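You operate a simulated robot arm through the tools that you are given. There is no shell and no other tool. Be economical: measure what you need, move in short steps, check, and stop when the job is done.

Carry out the task below with a simulated robot arm. There is one attempt and no reset: what you move stays moved.

TASK
Put the silver wax jar on top of the clear brook jar.
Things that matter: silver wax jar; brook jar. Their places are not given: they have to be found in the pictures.

It is judged by the outcome, as a careful person would: the job done as asked, and still so three seconds after it is handed in. It fails if anything else is knocked over, pushed out of place, dropped, spilled or broken.

THE ROBOT
A 7-joint arm with a two-finger parallel gripper, fixed in place. Base frame: the origin is at the foot of the arm, x ahead of it, y to its left, z up. Lengths are in mm, angles in degrees, forces in N, time in s.
With the tool pointing down near the work surface it reaches from about 220 to 580 mm from the base axis. Its first joint turns from -66.0 to 66.0 degrees. Payload 2.5 kg.
Tool frame: the origin (TCP) lies between the finger pads and is the grasp point; the fingertips stand 23 mm ahead of it; z points along the fingers, y is the line along which they close. The gripper opens to 94 mm. The fingers are 38 mm wide and 10 mm thick; the gripper's body (54 by 96 mm) begins 39 mm behind the TCP.
Orientation is told as [roll, pitch, yaw] about the base's x, y, z axes, in that order, counted from this pose: with the fingers straight down and closing along the base's y, the tool's x points along the base's -x, its y along +y and its z along -z.

THE INTERFACE
- The arm moves only by the tool step_arm. Its argument "commands" is a list of rows, each a list of 2 entries, a list of its own where there are three numbers: the shift along the base's x, y, z in units of 40 mm (1.0 is 40 mm), then the turn about the base's z in units of 5 degrees (1.0 is 5 degrees). In form: [[[tx, ty, tz], spin], ...]. A call has 1 to 20 rows; each row shifts and turns the commanded pose from where the row before left it. "claw" is the finger opening in cm, from 0 to 9.4, set as the call begins (left out, the last holds). A call with a number of a shift or a turn outside -1 to 1 is refused whole. A row lasts 0.2 s, in which the tool goes at most 50 mm and 8.6 degrees; a call with a longer step from one row to the next is refused whole, and so is a gripper value outside its range. A pose out of reach is approached as far as the arm can. The call stops where the force on the tool passes 40 N (or 10 N more than at its start, if that is more) or the arm is blocked; 0.2 s more then pass. The fingers move at their own pace (about 108 mm/s each) and stop on an object; they squeeze with about 37 N. The grip force told is the motor's: it shows also when the fingers shut on nothing. Time passes only in rows, and 0.2 s behind the last, so rows that do not move let the fingers close. It gives the time, the measured TCP pose, the force on the tool (base axes), the opening and the grip force at its end, in the units of the frame above (readings bear some noise), and new pictures: "pictures" is both (left out), scene, wrist or none.
- Cameras (640 x 400 px; columns grow to the right, rows downward): "scene" is fixed at [129.5, -415.6, 538.7]; the picture's right is [0.73, -0.68, 0.00], its down [-0.42, -0.45, -0.78] and it looks along [0.54, 0.57, -0.62] (base axes); focal length 365 px, centre (320, 200). "wrist" rides on the gripper at [-39, 0, -44] in the tool frame; the picture's right is [0.00, -1.00, 0.00], its down [0.97, 0.00, -0.24] and it looks along [0.24, 0.00, 0.97] (tool axes); focal length 218 px, centre (320, 200).
- measure_at(camera, pixels): for up to 12 pixels [column, row] of the newest picture of that camera ("zoom" is the newest enlarged one), the place [x, y, z] in the base frame of the surface seen there, good to about 2 mm. No time passes.
- close_up(camera, box): a new picture of the part [left, top, right, bottom] of that camera's present view, enlarged. No time passes.
- sign_off(): hands the job in; it is judged then, once.

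Work in short steps. Measure before you move; look again where a grasp or a placing could have gone wrong, and mend it. You have 60 turns and 120 pictures in all, the two below and enlarged ones among them. Open the gripper and draw the arm clear of the work before you hand the job in, unless the task says otherwise; then end with one line.

The tools are called after "Call:" by a JSON object that holds its "op" and its "data". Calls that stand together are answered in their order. step_arm: Moves the arm, as the interface text tells. Its arguments: {"type":"object","properties":{"commands":{"type":"array","items":{"type":"array"}},"claw":{"type":"number"},"pictures":{"type":"string","enum":["both","scene","wrist","none"]}},"required":["commands"]} The other tools are called the same way: measure_at (camera, pixels) gives the place of the surface under pixels of a picture; close_up (camera, box) takes an enlarged picture of a part of a camera's view; sign_off () hands the job in.

At the start:

```text
time: 0.0
tool_pos: [405.8, -211.6, 273.7]
orientation: [0.0, 0.1, 0.1]
contact_force: [0.6, 0.1, 0.8]
opening: 93.9
gripper_force: 0.0
```

scene: 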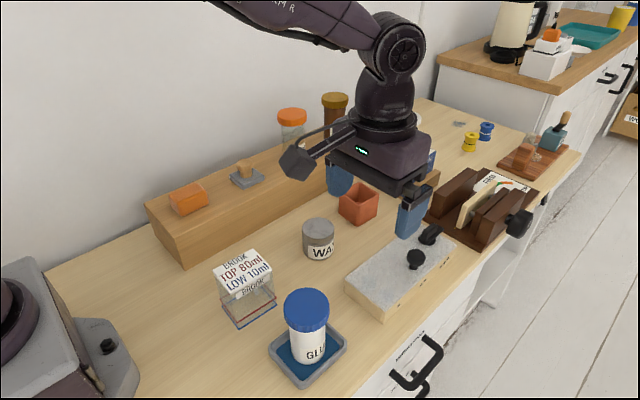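
wrist: 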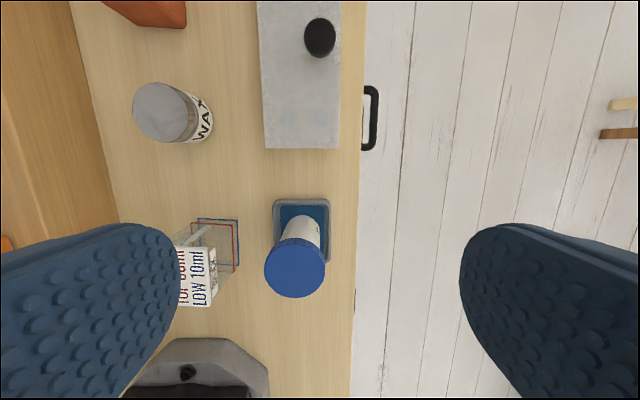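

The silver wax jar is at about (318,238) in the scene, and the brook jar with its label is at about (245,290). I'll enlarge both.

Call:
{"op": "close_up", "data": {"camera": "scene", "box": [190, 200, 350, 340]}}

Call:
{"op": "close_up", "data": {"camera": "wrist", "box": [120, 70, 280, 320]}}

Call:
{"op": "measure_at", "data": {"camera": "scene", "pixels": [[318, 228], [303, 230], [334, 230], [318, 220], [318, 237], [242, 262], [218, 268], [265, 255], [225, 290], [270, 275], [240, 328], [276, 303]]}}

```text
2.86 times, centred on (270, 270) of scene
```

zoom: 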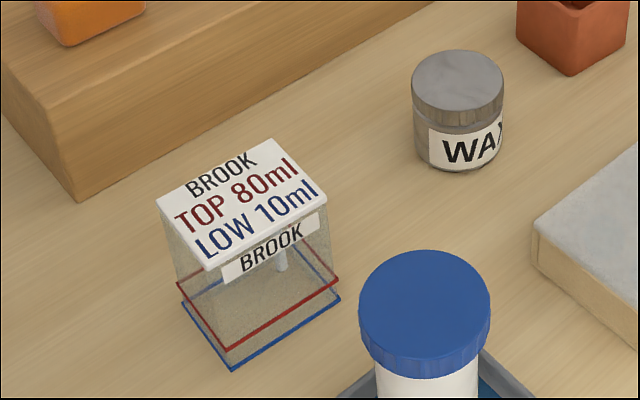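

```text
1.60 times, centred on (200, 195) of wrist
```

zoom: 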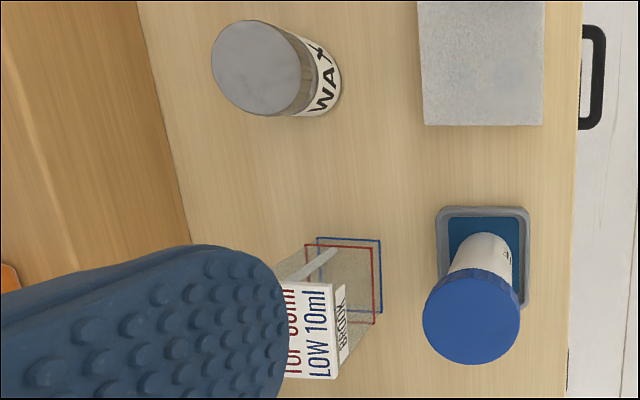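

```text
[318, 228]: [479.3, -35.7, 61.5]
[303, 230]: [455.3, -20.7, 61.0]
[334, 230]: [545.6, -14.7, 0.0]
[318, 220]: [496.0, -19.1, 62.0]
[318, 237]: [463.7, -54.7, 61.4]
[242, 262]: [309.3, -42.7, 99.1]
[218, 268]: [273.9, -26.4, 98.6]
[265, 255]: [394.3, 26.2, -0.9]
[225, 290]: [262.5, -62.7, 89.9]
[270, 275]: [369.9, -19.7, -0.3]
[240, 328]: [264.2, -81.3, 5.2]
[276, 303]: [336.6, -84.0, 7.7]
```

The jar lid is flat at z≈99 and the wax top is at z≈62. Next I'll measure the lid corners and the wax jar's edges, slightly inside each edge.

Call:
{"op": "measure_at", "data": {"camera": "scene", "pixels": [[215, 271], [252, 250], [271, 270], [242, 292], [243, 271], [303, 228], [332, 228], [318, 219], [318, 238], [307, 234], [329, 221], [318, 258]]}}

Call:
{"op": "measure_at", "data": {"camera": "wrist", "pixels": [[135, 110], [160, 84], [160, 138], [187, 112], [160, 110]]}}

```text
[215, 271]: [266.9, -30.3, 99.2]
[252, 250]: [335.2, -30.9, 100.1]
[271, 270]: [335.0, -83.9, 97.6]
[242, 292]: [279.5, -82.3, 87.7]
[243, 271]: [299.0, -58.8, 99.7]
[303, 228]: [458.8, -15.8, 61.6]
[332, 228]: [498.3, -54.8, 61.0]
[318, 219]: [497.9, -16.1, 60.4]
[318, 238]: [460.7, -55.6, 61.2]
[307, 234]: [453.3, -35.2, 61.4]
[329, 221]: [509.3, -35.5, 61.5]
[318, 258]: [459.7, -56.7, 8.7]
```

```text
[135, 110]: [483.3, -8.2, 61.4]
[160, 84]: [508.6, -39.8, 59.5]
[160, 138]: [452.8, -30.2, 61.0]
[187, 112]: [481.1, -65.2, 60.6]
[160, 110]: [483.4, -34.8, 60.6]
```

Wax is centred at about (481,-36) with a diameter of about 58, and the lid is centred at about (301,-57). Now I'll check the neighbours that could foul the fingers: the pot, slab, shelf and bottle.

Call:
{"op": "measure_at", "data": {"camera": "scene", "pixels": [[340, 200], [358, 222], [346, 288], [352, 272], [410, 234], [306, 300], [306, 315], [292, 303], [240, 220], [270, 200], [190, 200], [416, 260]]}}

```text
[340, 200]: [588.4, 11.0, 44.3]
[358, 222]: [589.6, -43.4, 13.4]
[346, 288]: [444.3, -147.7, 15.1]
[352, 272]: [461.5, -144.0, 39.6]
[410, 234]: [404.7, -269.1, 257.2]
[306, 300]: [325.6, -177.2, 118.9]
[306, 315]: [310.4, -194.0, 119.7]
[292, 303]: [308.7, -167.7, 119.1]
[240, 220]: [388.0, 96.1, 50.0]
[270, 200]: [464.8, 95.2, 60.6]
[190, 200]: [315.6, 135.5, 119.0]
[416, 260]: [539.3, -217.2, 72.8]
```

The surroundings are clear: slab at y<-140, pot at x>575, shelf at y>95. I'm moving above the wax jar at z≈130.

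Call:
{"op": "step_arm", "data": {"commands": [[[0.311, 0.732, -0.6], 0], [[0.311, 0.732, -0.6], 0], [[0.311, 0.732, -0.6], 0], [[0.311, 0.732, -0.6], 0], [[0.311, 0.732, -0.6], 0], [[0.311, 0.732, -0.6], 0], [[0, 0, 0], 0]], "claw": 9.4}}

```text
time: 1.6
tool_pos: [481.0, -35.8, 131.4]
orientation: [0.0, -0.1, 0.0]
contact_force: [0.4, -1.1, -0.4]
opening: 93.7
gripper_force: 0.0
```

scene: 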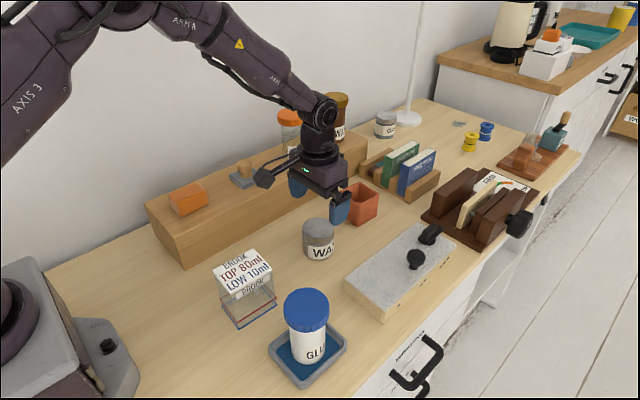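
wrist: 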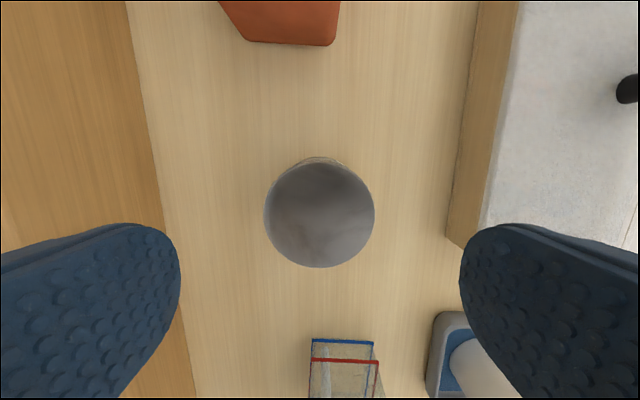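

There are other jars on the shelf, a gray-lidded one at (386,124) and one labelled "WA" at (338,130). I'll check which one is the silver wax jar before gripping.

Call:
{"op": "close_up", "data": {"camera": "scene", "box": [270, 85, 410, 175]}}

Call:
{"op": "close_up", "data": {"camera": "scene", "box": [200, 210, 350, 335]}}

```text
4.44 times, centred on (340, 130) of scene
```

zoom: 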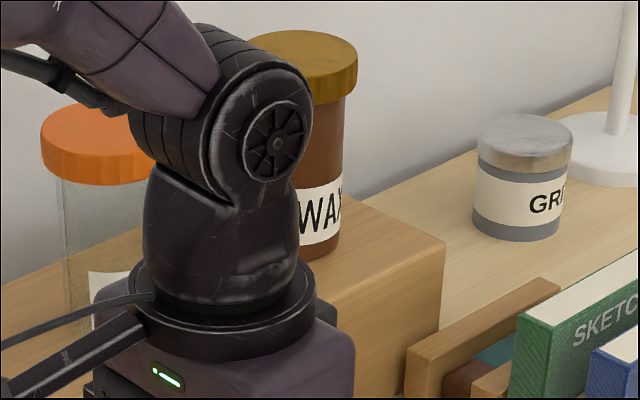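

```text
3.20 times, centred on (275, 272) of scene
```

zoom: 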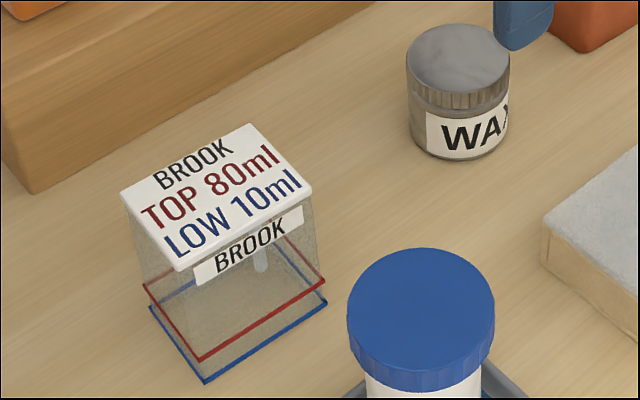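

The wax jar below the tool is the silver one; the one on the shelf is amber. I'm descending to z≈36.

Call:
{"op": "step_arm", "data": {"commands": [[[0, 0, -0.48], 0], [[0, 0, -0.48], 0], [[0, 0, -0.48], 0], [[0, 0, -0.48], 0], [[0, 0, -0.46], 0], [[0, 0, 0], 0]]}}

```text
time: 3.0
tool_pos: [480.6, -35.5, 36.2]
orientation: [0.0, -0.1, 0.0]
contact_force: [0.7, -0.6, -0.5]
opening: 94.1
gripper_force: 0.1
```

scene: 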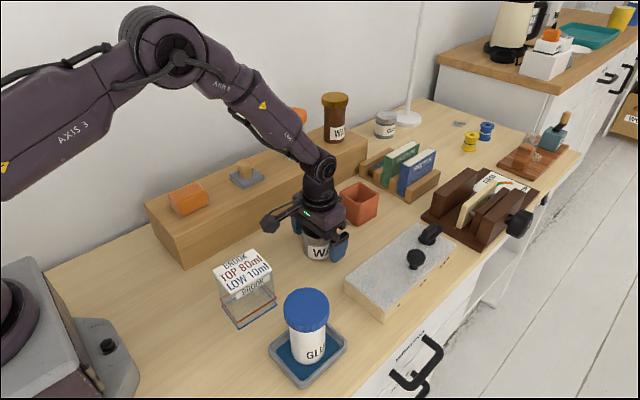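
wrist: 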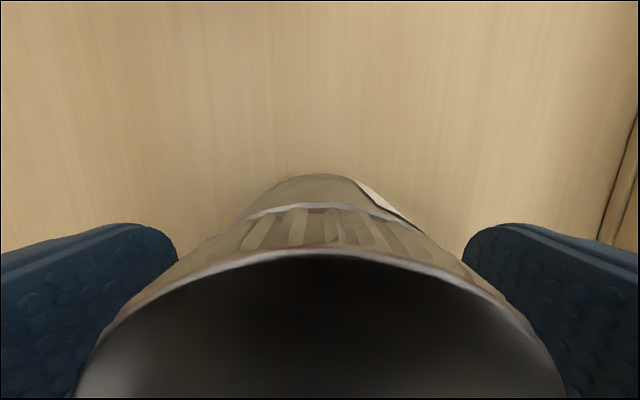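

The jar sits between the fingers. I'll close on it, with no movement.

Call:
{"op": "step_arm", "data": {"commands": [[[0, 0, 0], 0], [[0, 0, 0], 0], [[0, 0, 0], 0]], "claw": 4.5, "pictures": "none"}}

```text
time: 3.8
tool_pos: [480.8, -34.5, 35.5]
orientation: [0.1, 0.1, 0.1]
contact_force: [0.7, -0.6, -1.8]
opening: 61.2
gripper_force: 37.0
```

It is gripped at 61 mm with 37 N. I'm lifting to z≈165.

Call:
{"op": "step_arm", "data": {"commands": [[[0, 0, 0.3], 0], [[0, 0, 0.5], 0], [[0, 0, 0.6], 0], [[0, 0, 0.6], 0], [[0, 0, 0.6], 0], [[0, 0, 0.6], 0], [[0, 0, 0], 0]]}}

```text
time: 5.4
tool_pos: [481.0, -35.6, 163.1]
orientation: [0.0, 0.0, 0.0]
contact_force: [0.3, -0.8, -1.8]
opening: 60.4
gripper_force: 37.5
```

scene: 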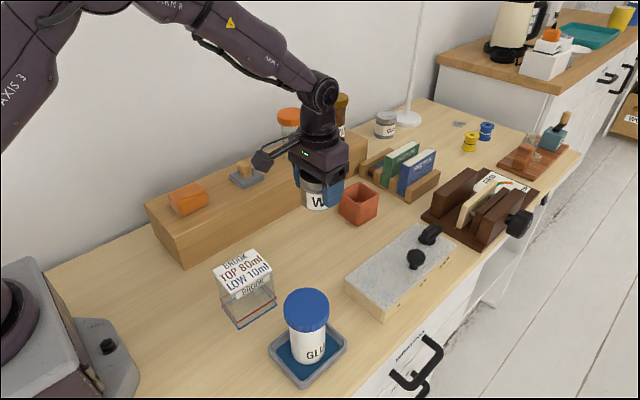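
wrist: 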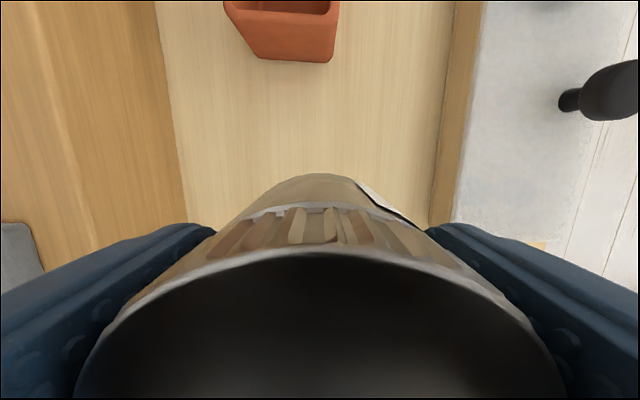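

The jar is held and its bottom is at z≈127, well above the lid (99). I'm moving over the lid centre at (301,-57).

Call:
{"op": "step_arm", "data": {"commands": [[[-0.4, -0.06, 0], 0], [[-0.6, -0.08, 0], 0], [[-0.7, -0.08, 0], 0], [[-0.7, -0.08, 0], 0], [[-0.7, -0.08, 0], 0], [[-0.6, -0.08, 0], 0], [[-0.5, -0.07, 0], 0], [[-0.3, 0, 0], 0], [[0, 0, 0], 0], [[0, 0, 0], 0]]}}

Call:
{"op": "close_up", "data": {"camera": "scene", "box": [180, 100, 350, 340]}}

Call:
{"op": "close_up", "data": {"camera": "scene", "box": [250, 80, 420, 200]}}

```text
time: 7.6
tool_pos: [298.9, -56.8, 162.8]
orientation: [0.1, -0.1, 0.1]
contact_force: [0.4, 0.3, -1.5]
opening: 61.0
gripper_force: 37.0
```

scene: 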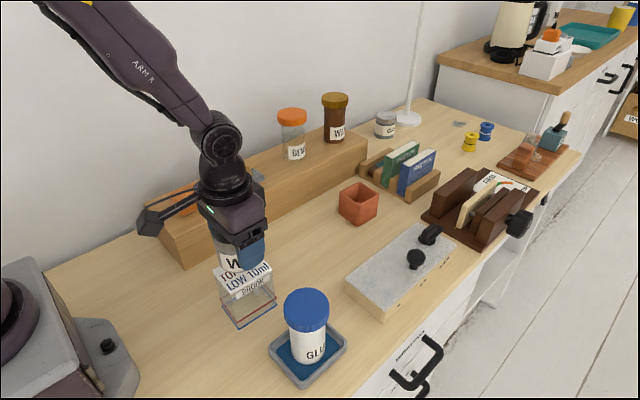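
wrist: 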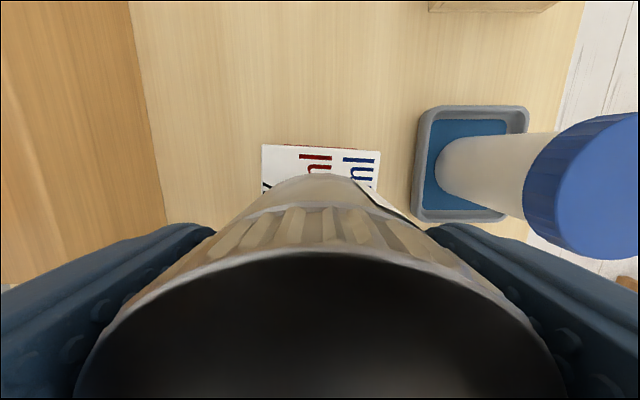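

```text
1.67 times, centred on (265, 220) of scene
```

zoom: 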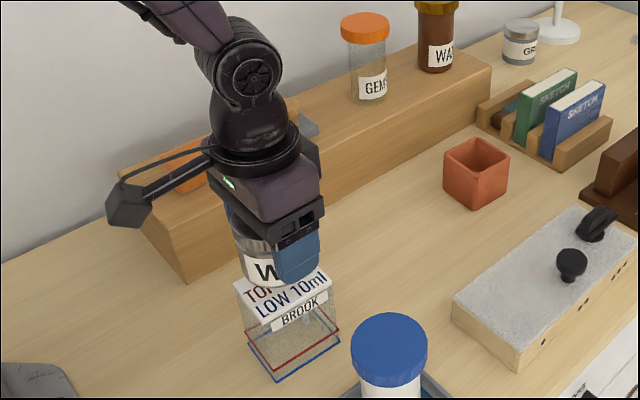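

```text
3.33 times, centred on (335, 140) of scene
```

zoom: 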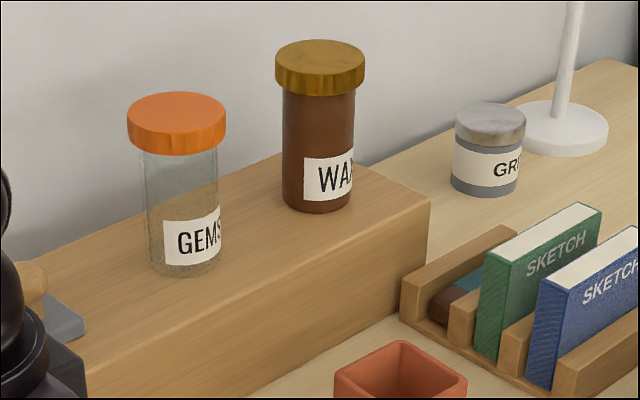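

The shelf's clear jar reads GEMS, so the target is the box jar marked BROOK. I'll check the lid edges from the wrist view before lowering.

Call:
{"op": "measure_at", "data": {"camera": "wrist", "pixels": [[265, 147], [376, 153], [265, 175], [320, 150], [376, 180]]}}

Call:
{"op": "measure_at", "data": {"camera": "scene", "pixels": [[271, 270], [248, 291], [218, 277], [232, 285], [226, 267], [240, 272]]}}

```text
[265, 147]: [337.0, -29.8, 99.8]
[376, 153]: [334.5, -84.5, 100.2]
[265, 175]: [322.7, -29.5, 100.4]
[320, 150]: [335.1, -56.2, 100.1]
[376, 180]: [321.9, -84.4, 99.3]
```

```text
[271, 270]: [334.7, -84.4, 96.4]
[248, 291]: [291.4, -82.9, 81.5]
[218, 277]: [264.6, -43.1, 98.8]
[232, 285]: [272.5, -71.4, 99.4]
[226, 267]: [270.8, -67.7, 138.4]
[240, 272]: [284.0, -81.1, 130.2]
```

The lid spans x 264–337 and y -29 to -85 at z≈100, so its centre is (300.5,-57). I'm lowering to just above contact (TCP z≈138).

Call:
{"op": "step_arm", "data": {"commands": [[[0.03, 0, -0.2], 0], [[0, 0, -0.2], 0], [[0, 0, -0.15], 0], [[0, 0, -0.07], 0], [[0, 0, 0], 0]], "pictures": "scene"}}

Call:
{"op": "close_up", "data": {"camera": "scene", "box": [200, 220, 300, 340]}}

```text
time: 8.8
tool_pos: [301.7, -56.4, 137.8]
orientation: [0.1, 0.1, 0.0]
contact_force: [1.0, 0.0, -1.6]
opening: 61.2
gripper_force: 37.0
```

scene: 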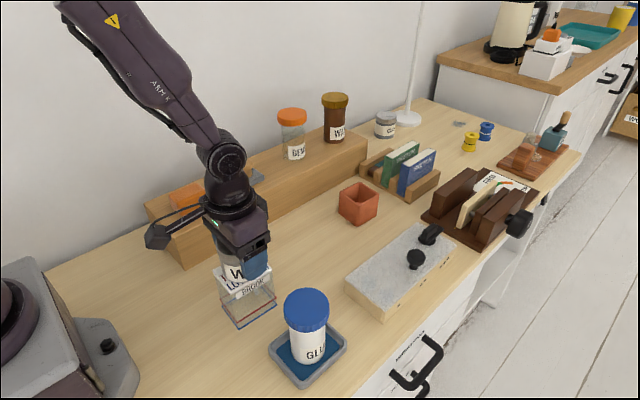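

```text
3.33 times, centred on (250, 280) of scene
```

zoom: 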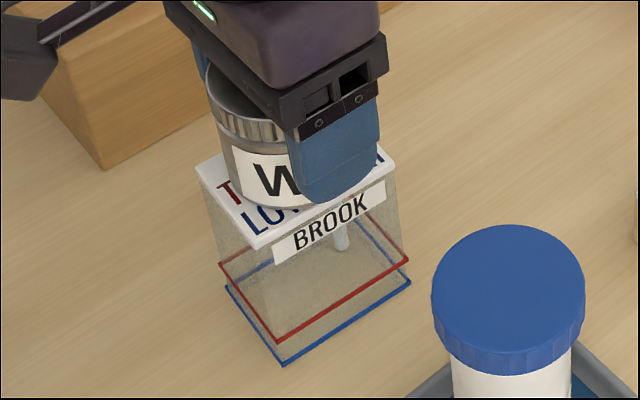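

Only a small gap remains. I'm lowering about 1.6 mm in tiny steps and watching the force.

Call:
{"op": "step_arm", "data": {"commands": [[[0, 0, -0.02], 0], [[0, 0, -0.02], 0], [[0, 0, 0], 0]], "pictures": "none"}}

```text
time: 9.6
tool_pos: [300.9, -55.3, 137.2]
orientation: [0.0, 0.0, -0.1]
contact_force: [-0.2, -0.6, -1.4]
opening: 60.8
gripper_force: 36.7
```

Call:
{"op": "step_arm", "data": {"commands": [[[0, -0.02, -0.02], 0], [[0, 0, -0.015], 0], [[0, 0, 0], 0]], "pictures": "none"}}

```text
time: 10.4
tool_pos: [302.2, -57.4, 135.2]
orientation: [0.0, 0.0, 0.0]
contact_force: [-0.7, -1.7, 3.1]
opening: 60.7
gripper_force: 37.2
```

The force rose from -1.4 to +3.1 N, so the jar is seated. I'm releasing gently.

Call:
{"op": "step_arm", "data": {"commands": [[[0, 0, 0], 0], [[0, 0, 0], 0], [[0, 0, 0], 0]], "claw": 8}}

Call:
{"op": "close_up", "data": {"camera": "scene", "box": [200, 220, 300, 340]}}

```text
time: 11.2
tool_pos: [301.1, -56.5, 134.6]
orientation: [0.0, 0.0, 0.1]
contact_force: [-0.8, -0.3, -1.0]
opening: 80.0
gripper_force: 0.0
```

scene: 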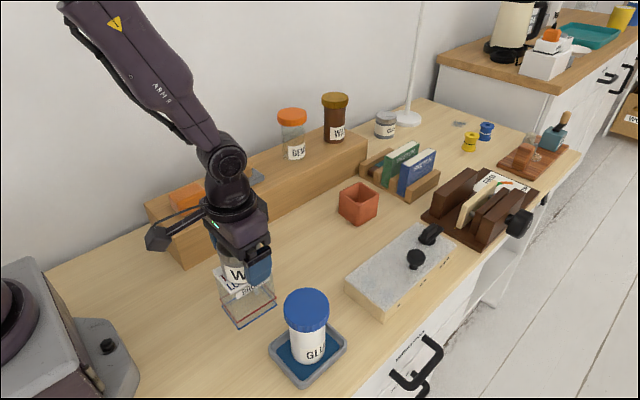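
wrist: 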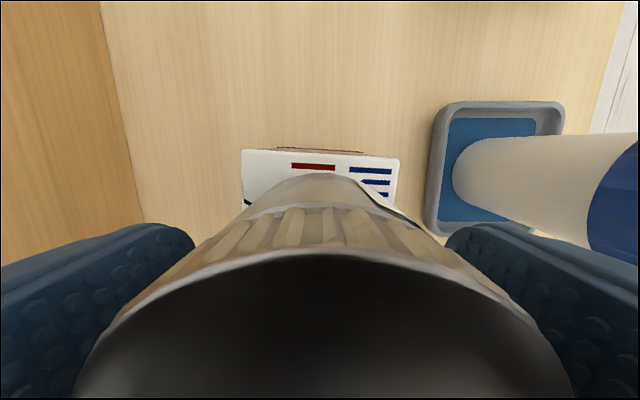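

```text
3.33 times, centred on (250, 280) of scene
```

zoom: 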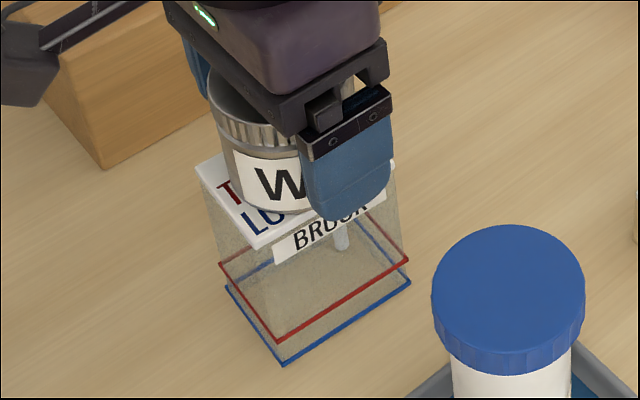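

Released, and the jar is standing. I'm lifting straight up to clear it, then drawing away to the side.

Call:
{"op": "step_arm", "data": {"commands": [[[0, 0, 0.3], 0], [[0, 0, 0.6], 0], [[0, 0, 0.7], 0], [[0, 0, 0.8], 0], [[0, 0, 0.8], 0], [[0.7, 0, 0.3], 0], [[0.9, 0, 0], 0], [[0.9, 0, 0], 0], [[0.7, 0, 0], 0], [[0, 0, 0], 0]]}}

Call:
{"op": "close_up", "data": {"camera": "scene", "box": [190, 200, 310, 340]}}

```text
time: 13.4
tool_pos: [430.6, -59.5, 276.4]
orientation: [0.0, -0.1, 0.0]
contact_force: [-0.6, -0.6, 0.6]
opening: 79.8
gripper_force: 0.0
```

scene: 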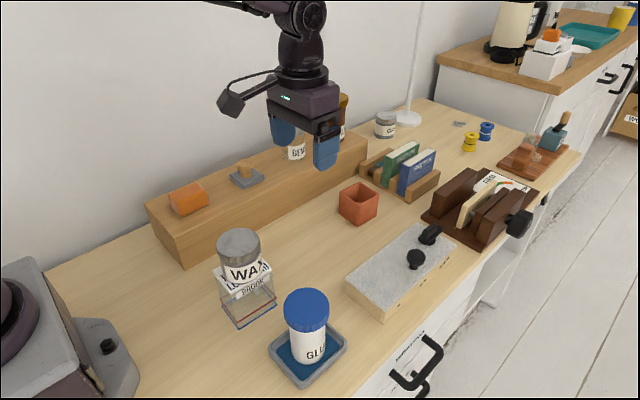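
wrist: 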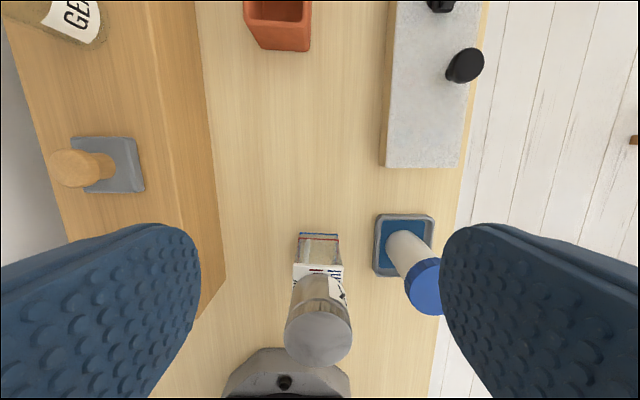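

```text
2.86 times, centred on (250, 270) of scene
```

zoom: 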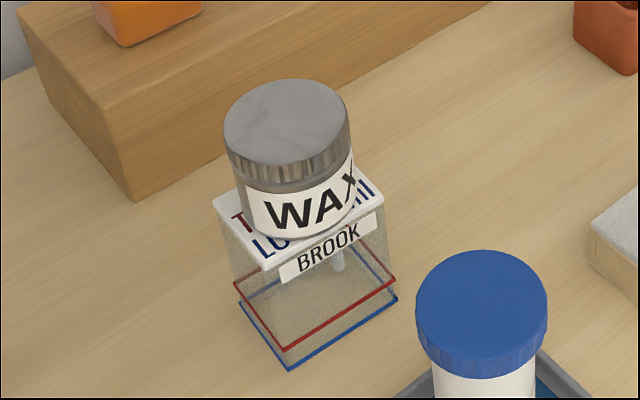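

The wax jar looks upright and centred on the brook jar. One quick check that its lid is level.

Call:
{"op": "measure_at", "data": {"camera": "zoom", "pixels": [[230, 122], [340, 122], [287, 85], [287, 160], [287, 122]]}}

```text
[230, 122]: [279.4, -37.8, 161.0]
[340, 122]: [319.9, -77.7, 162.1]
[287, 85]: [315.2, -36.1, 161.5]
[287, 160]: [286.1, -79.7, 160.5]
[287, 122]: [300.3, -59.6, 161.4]
```

The top is level at z≈161 and centred at (300,-58). The arm is clear and the gripper is open, so I'm handing in.

Call:
{"op": "sign_off", "data": {}}

```text
The job is handed in.
```

The silver wax jar is standing level and centred on top of the clear brook jar, nothing else was disturbed, and the job is handed in.
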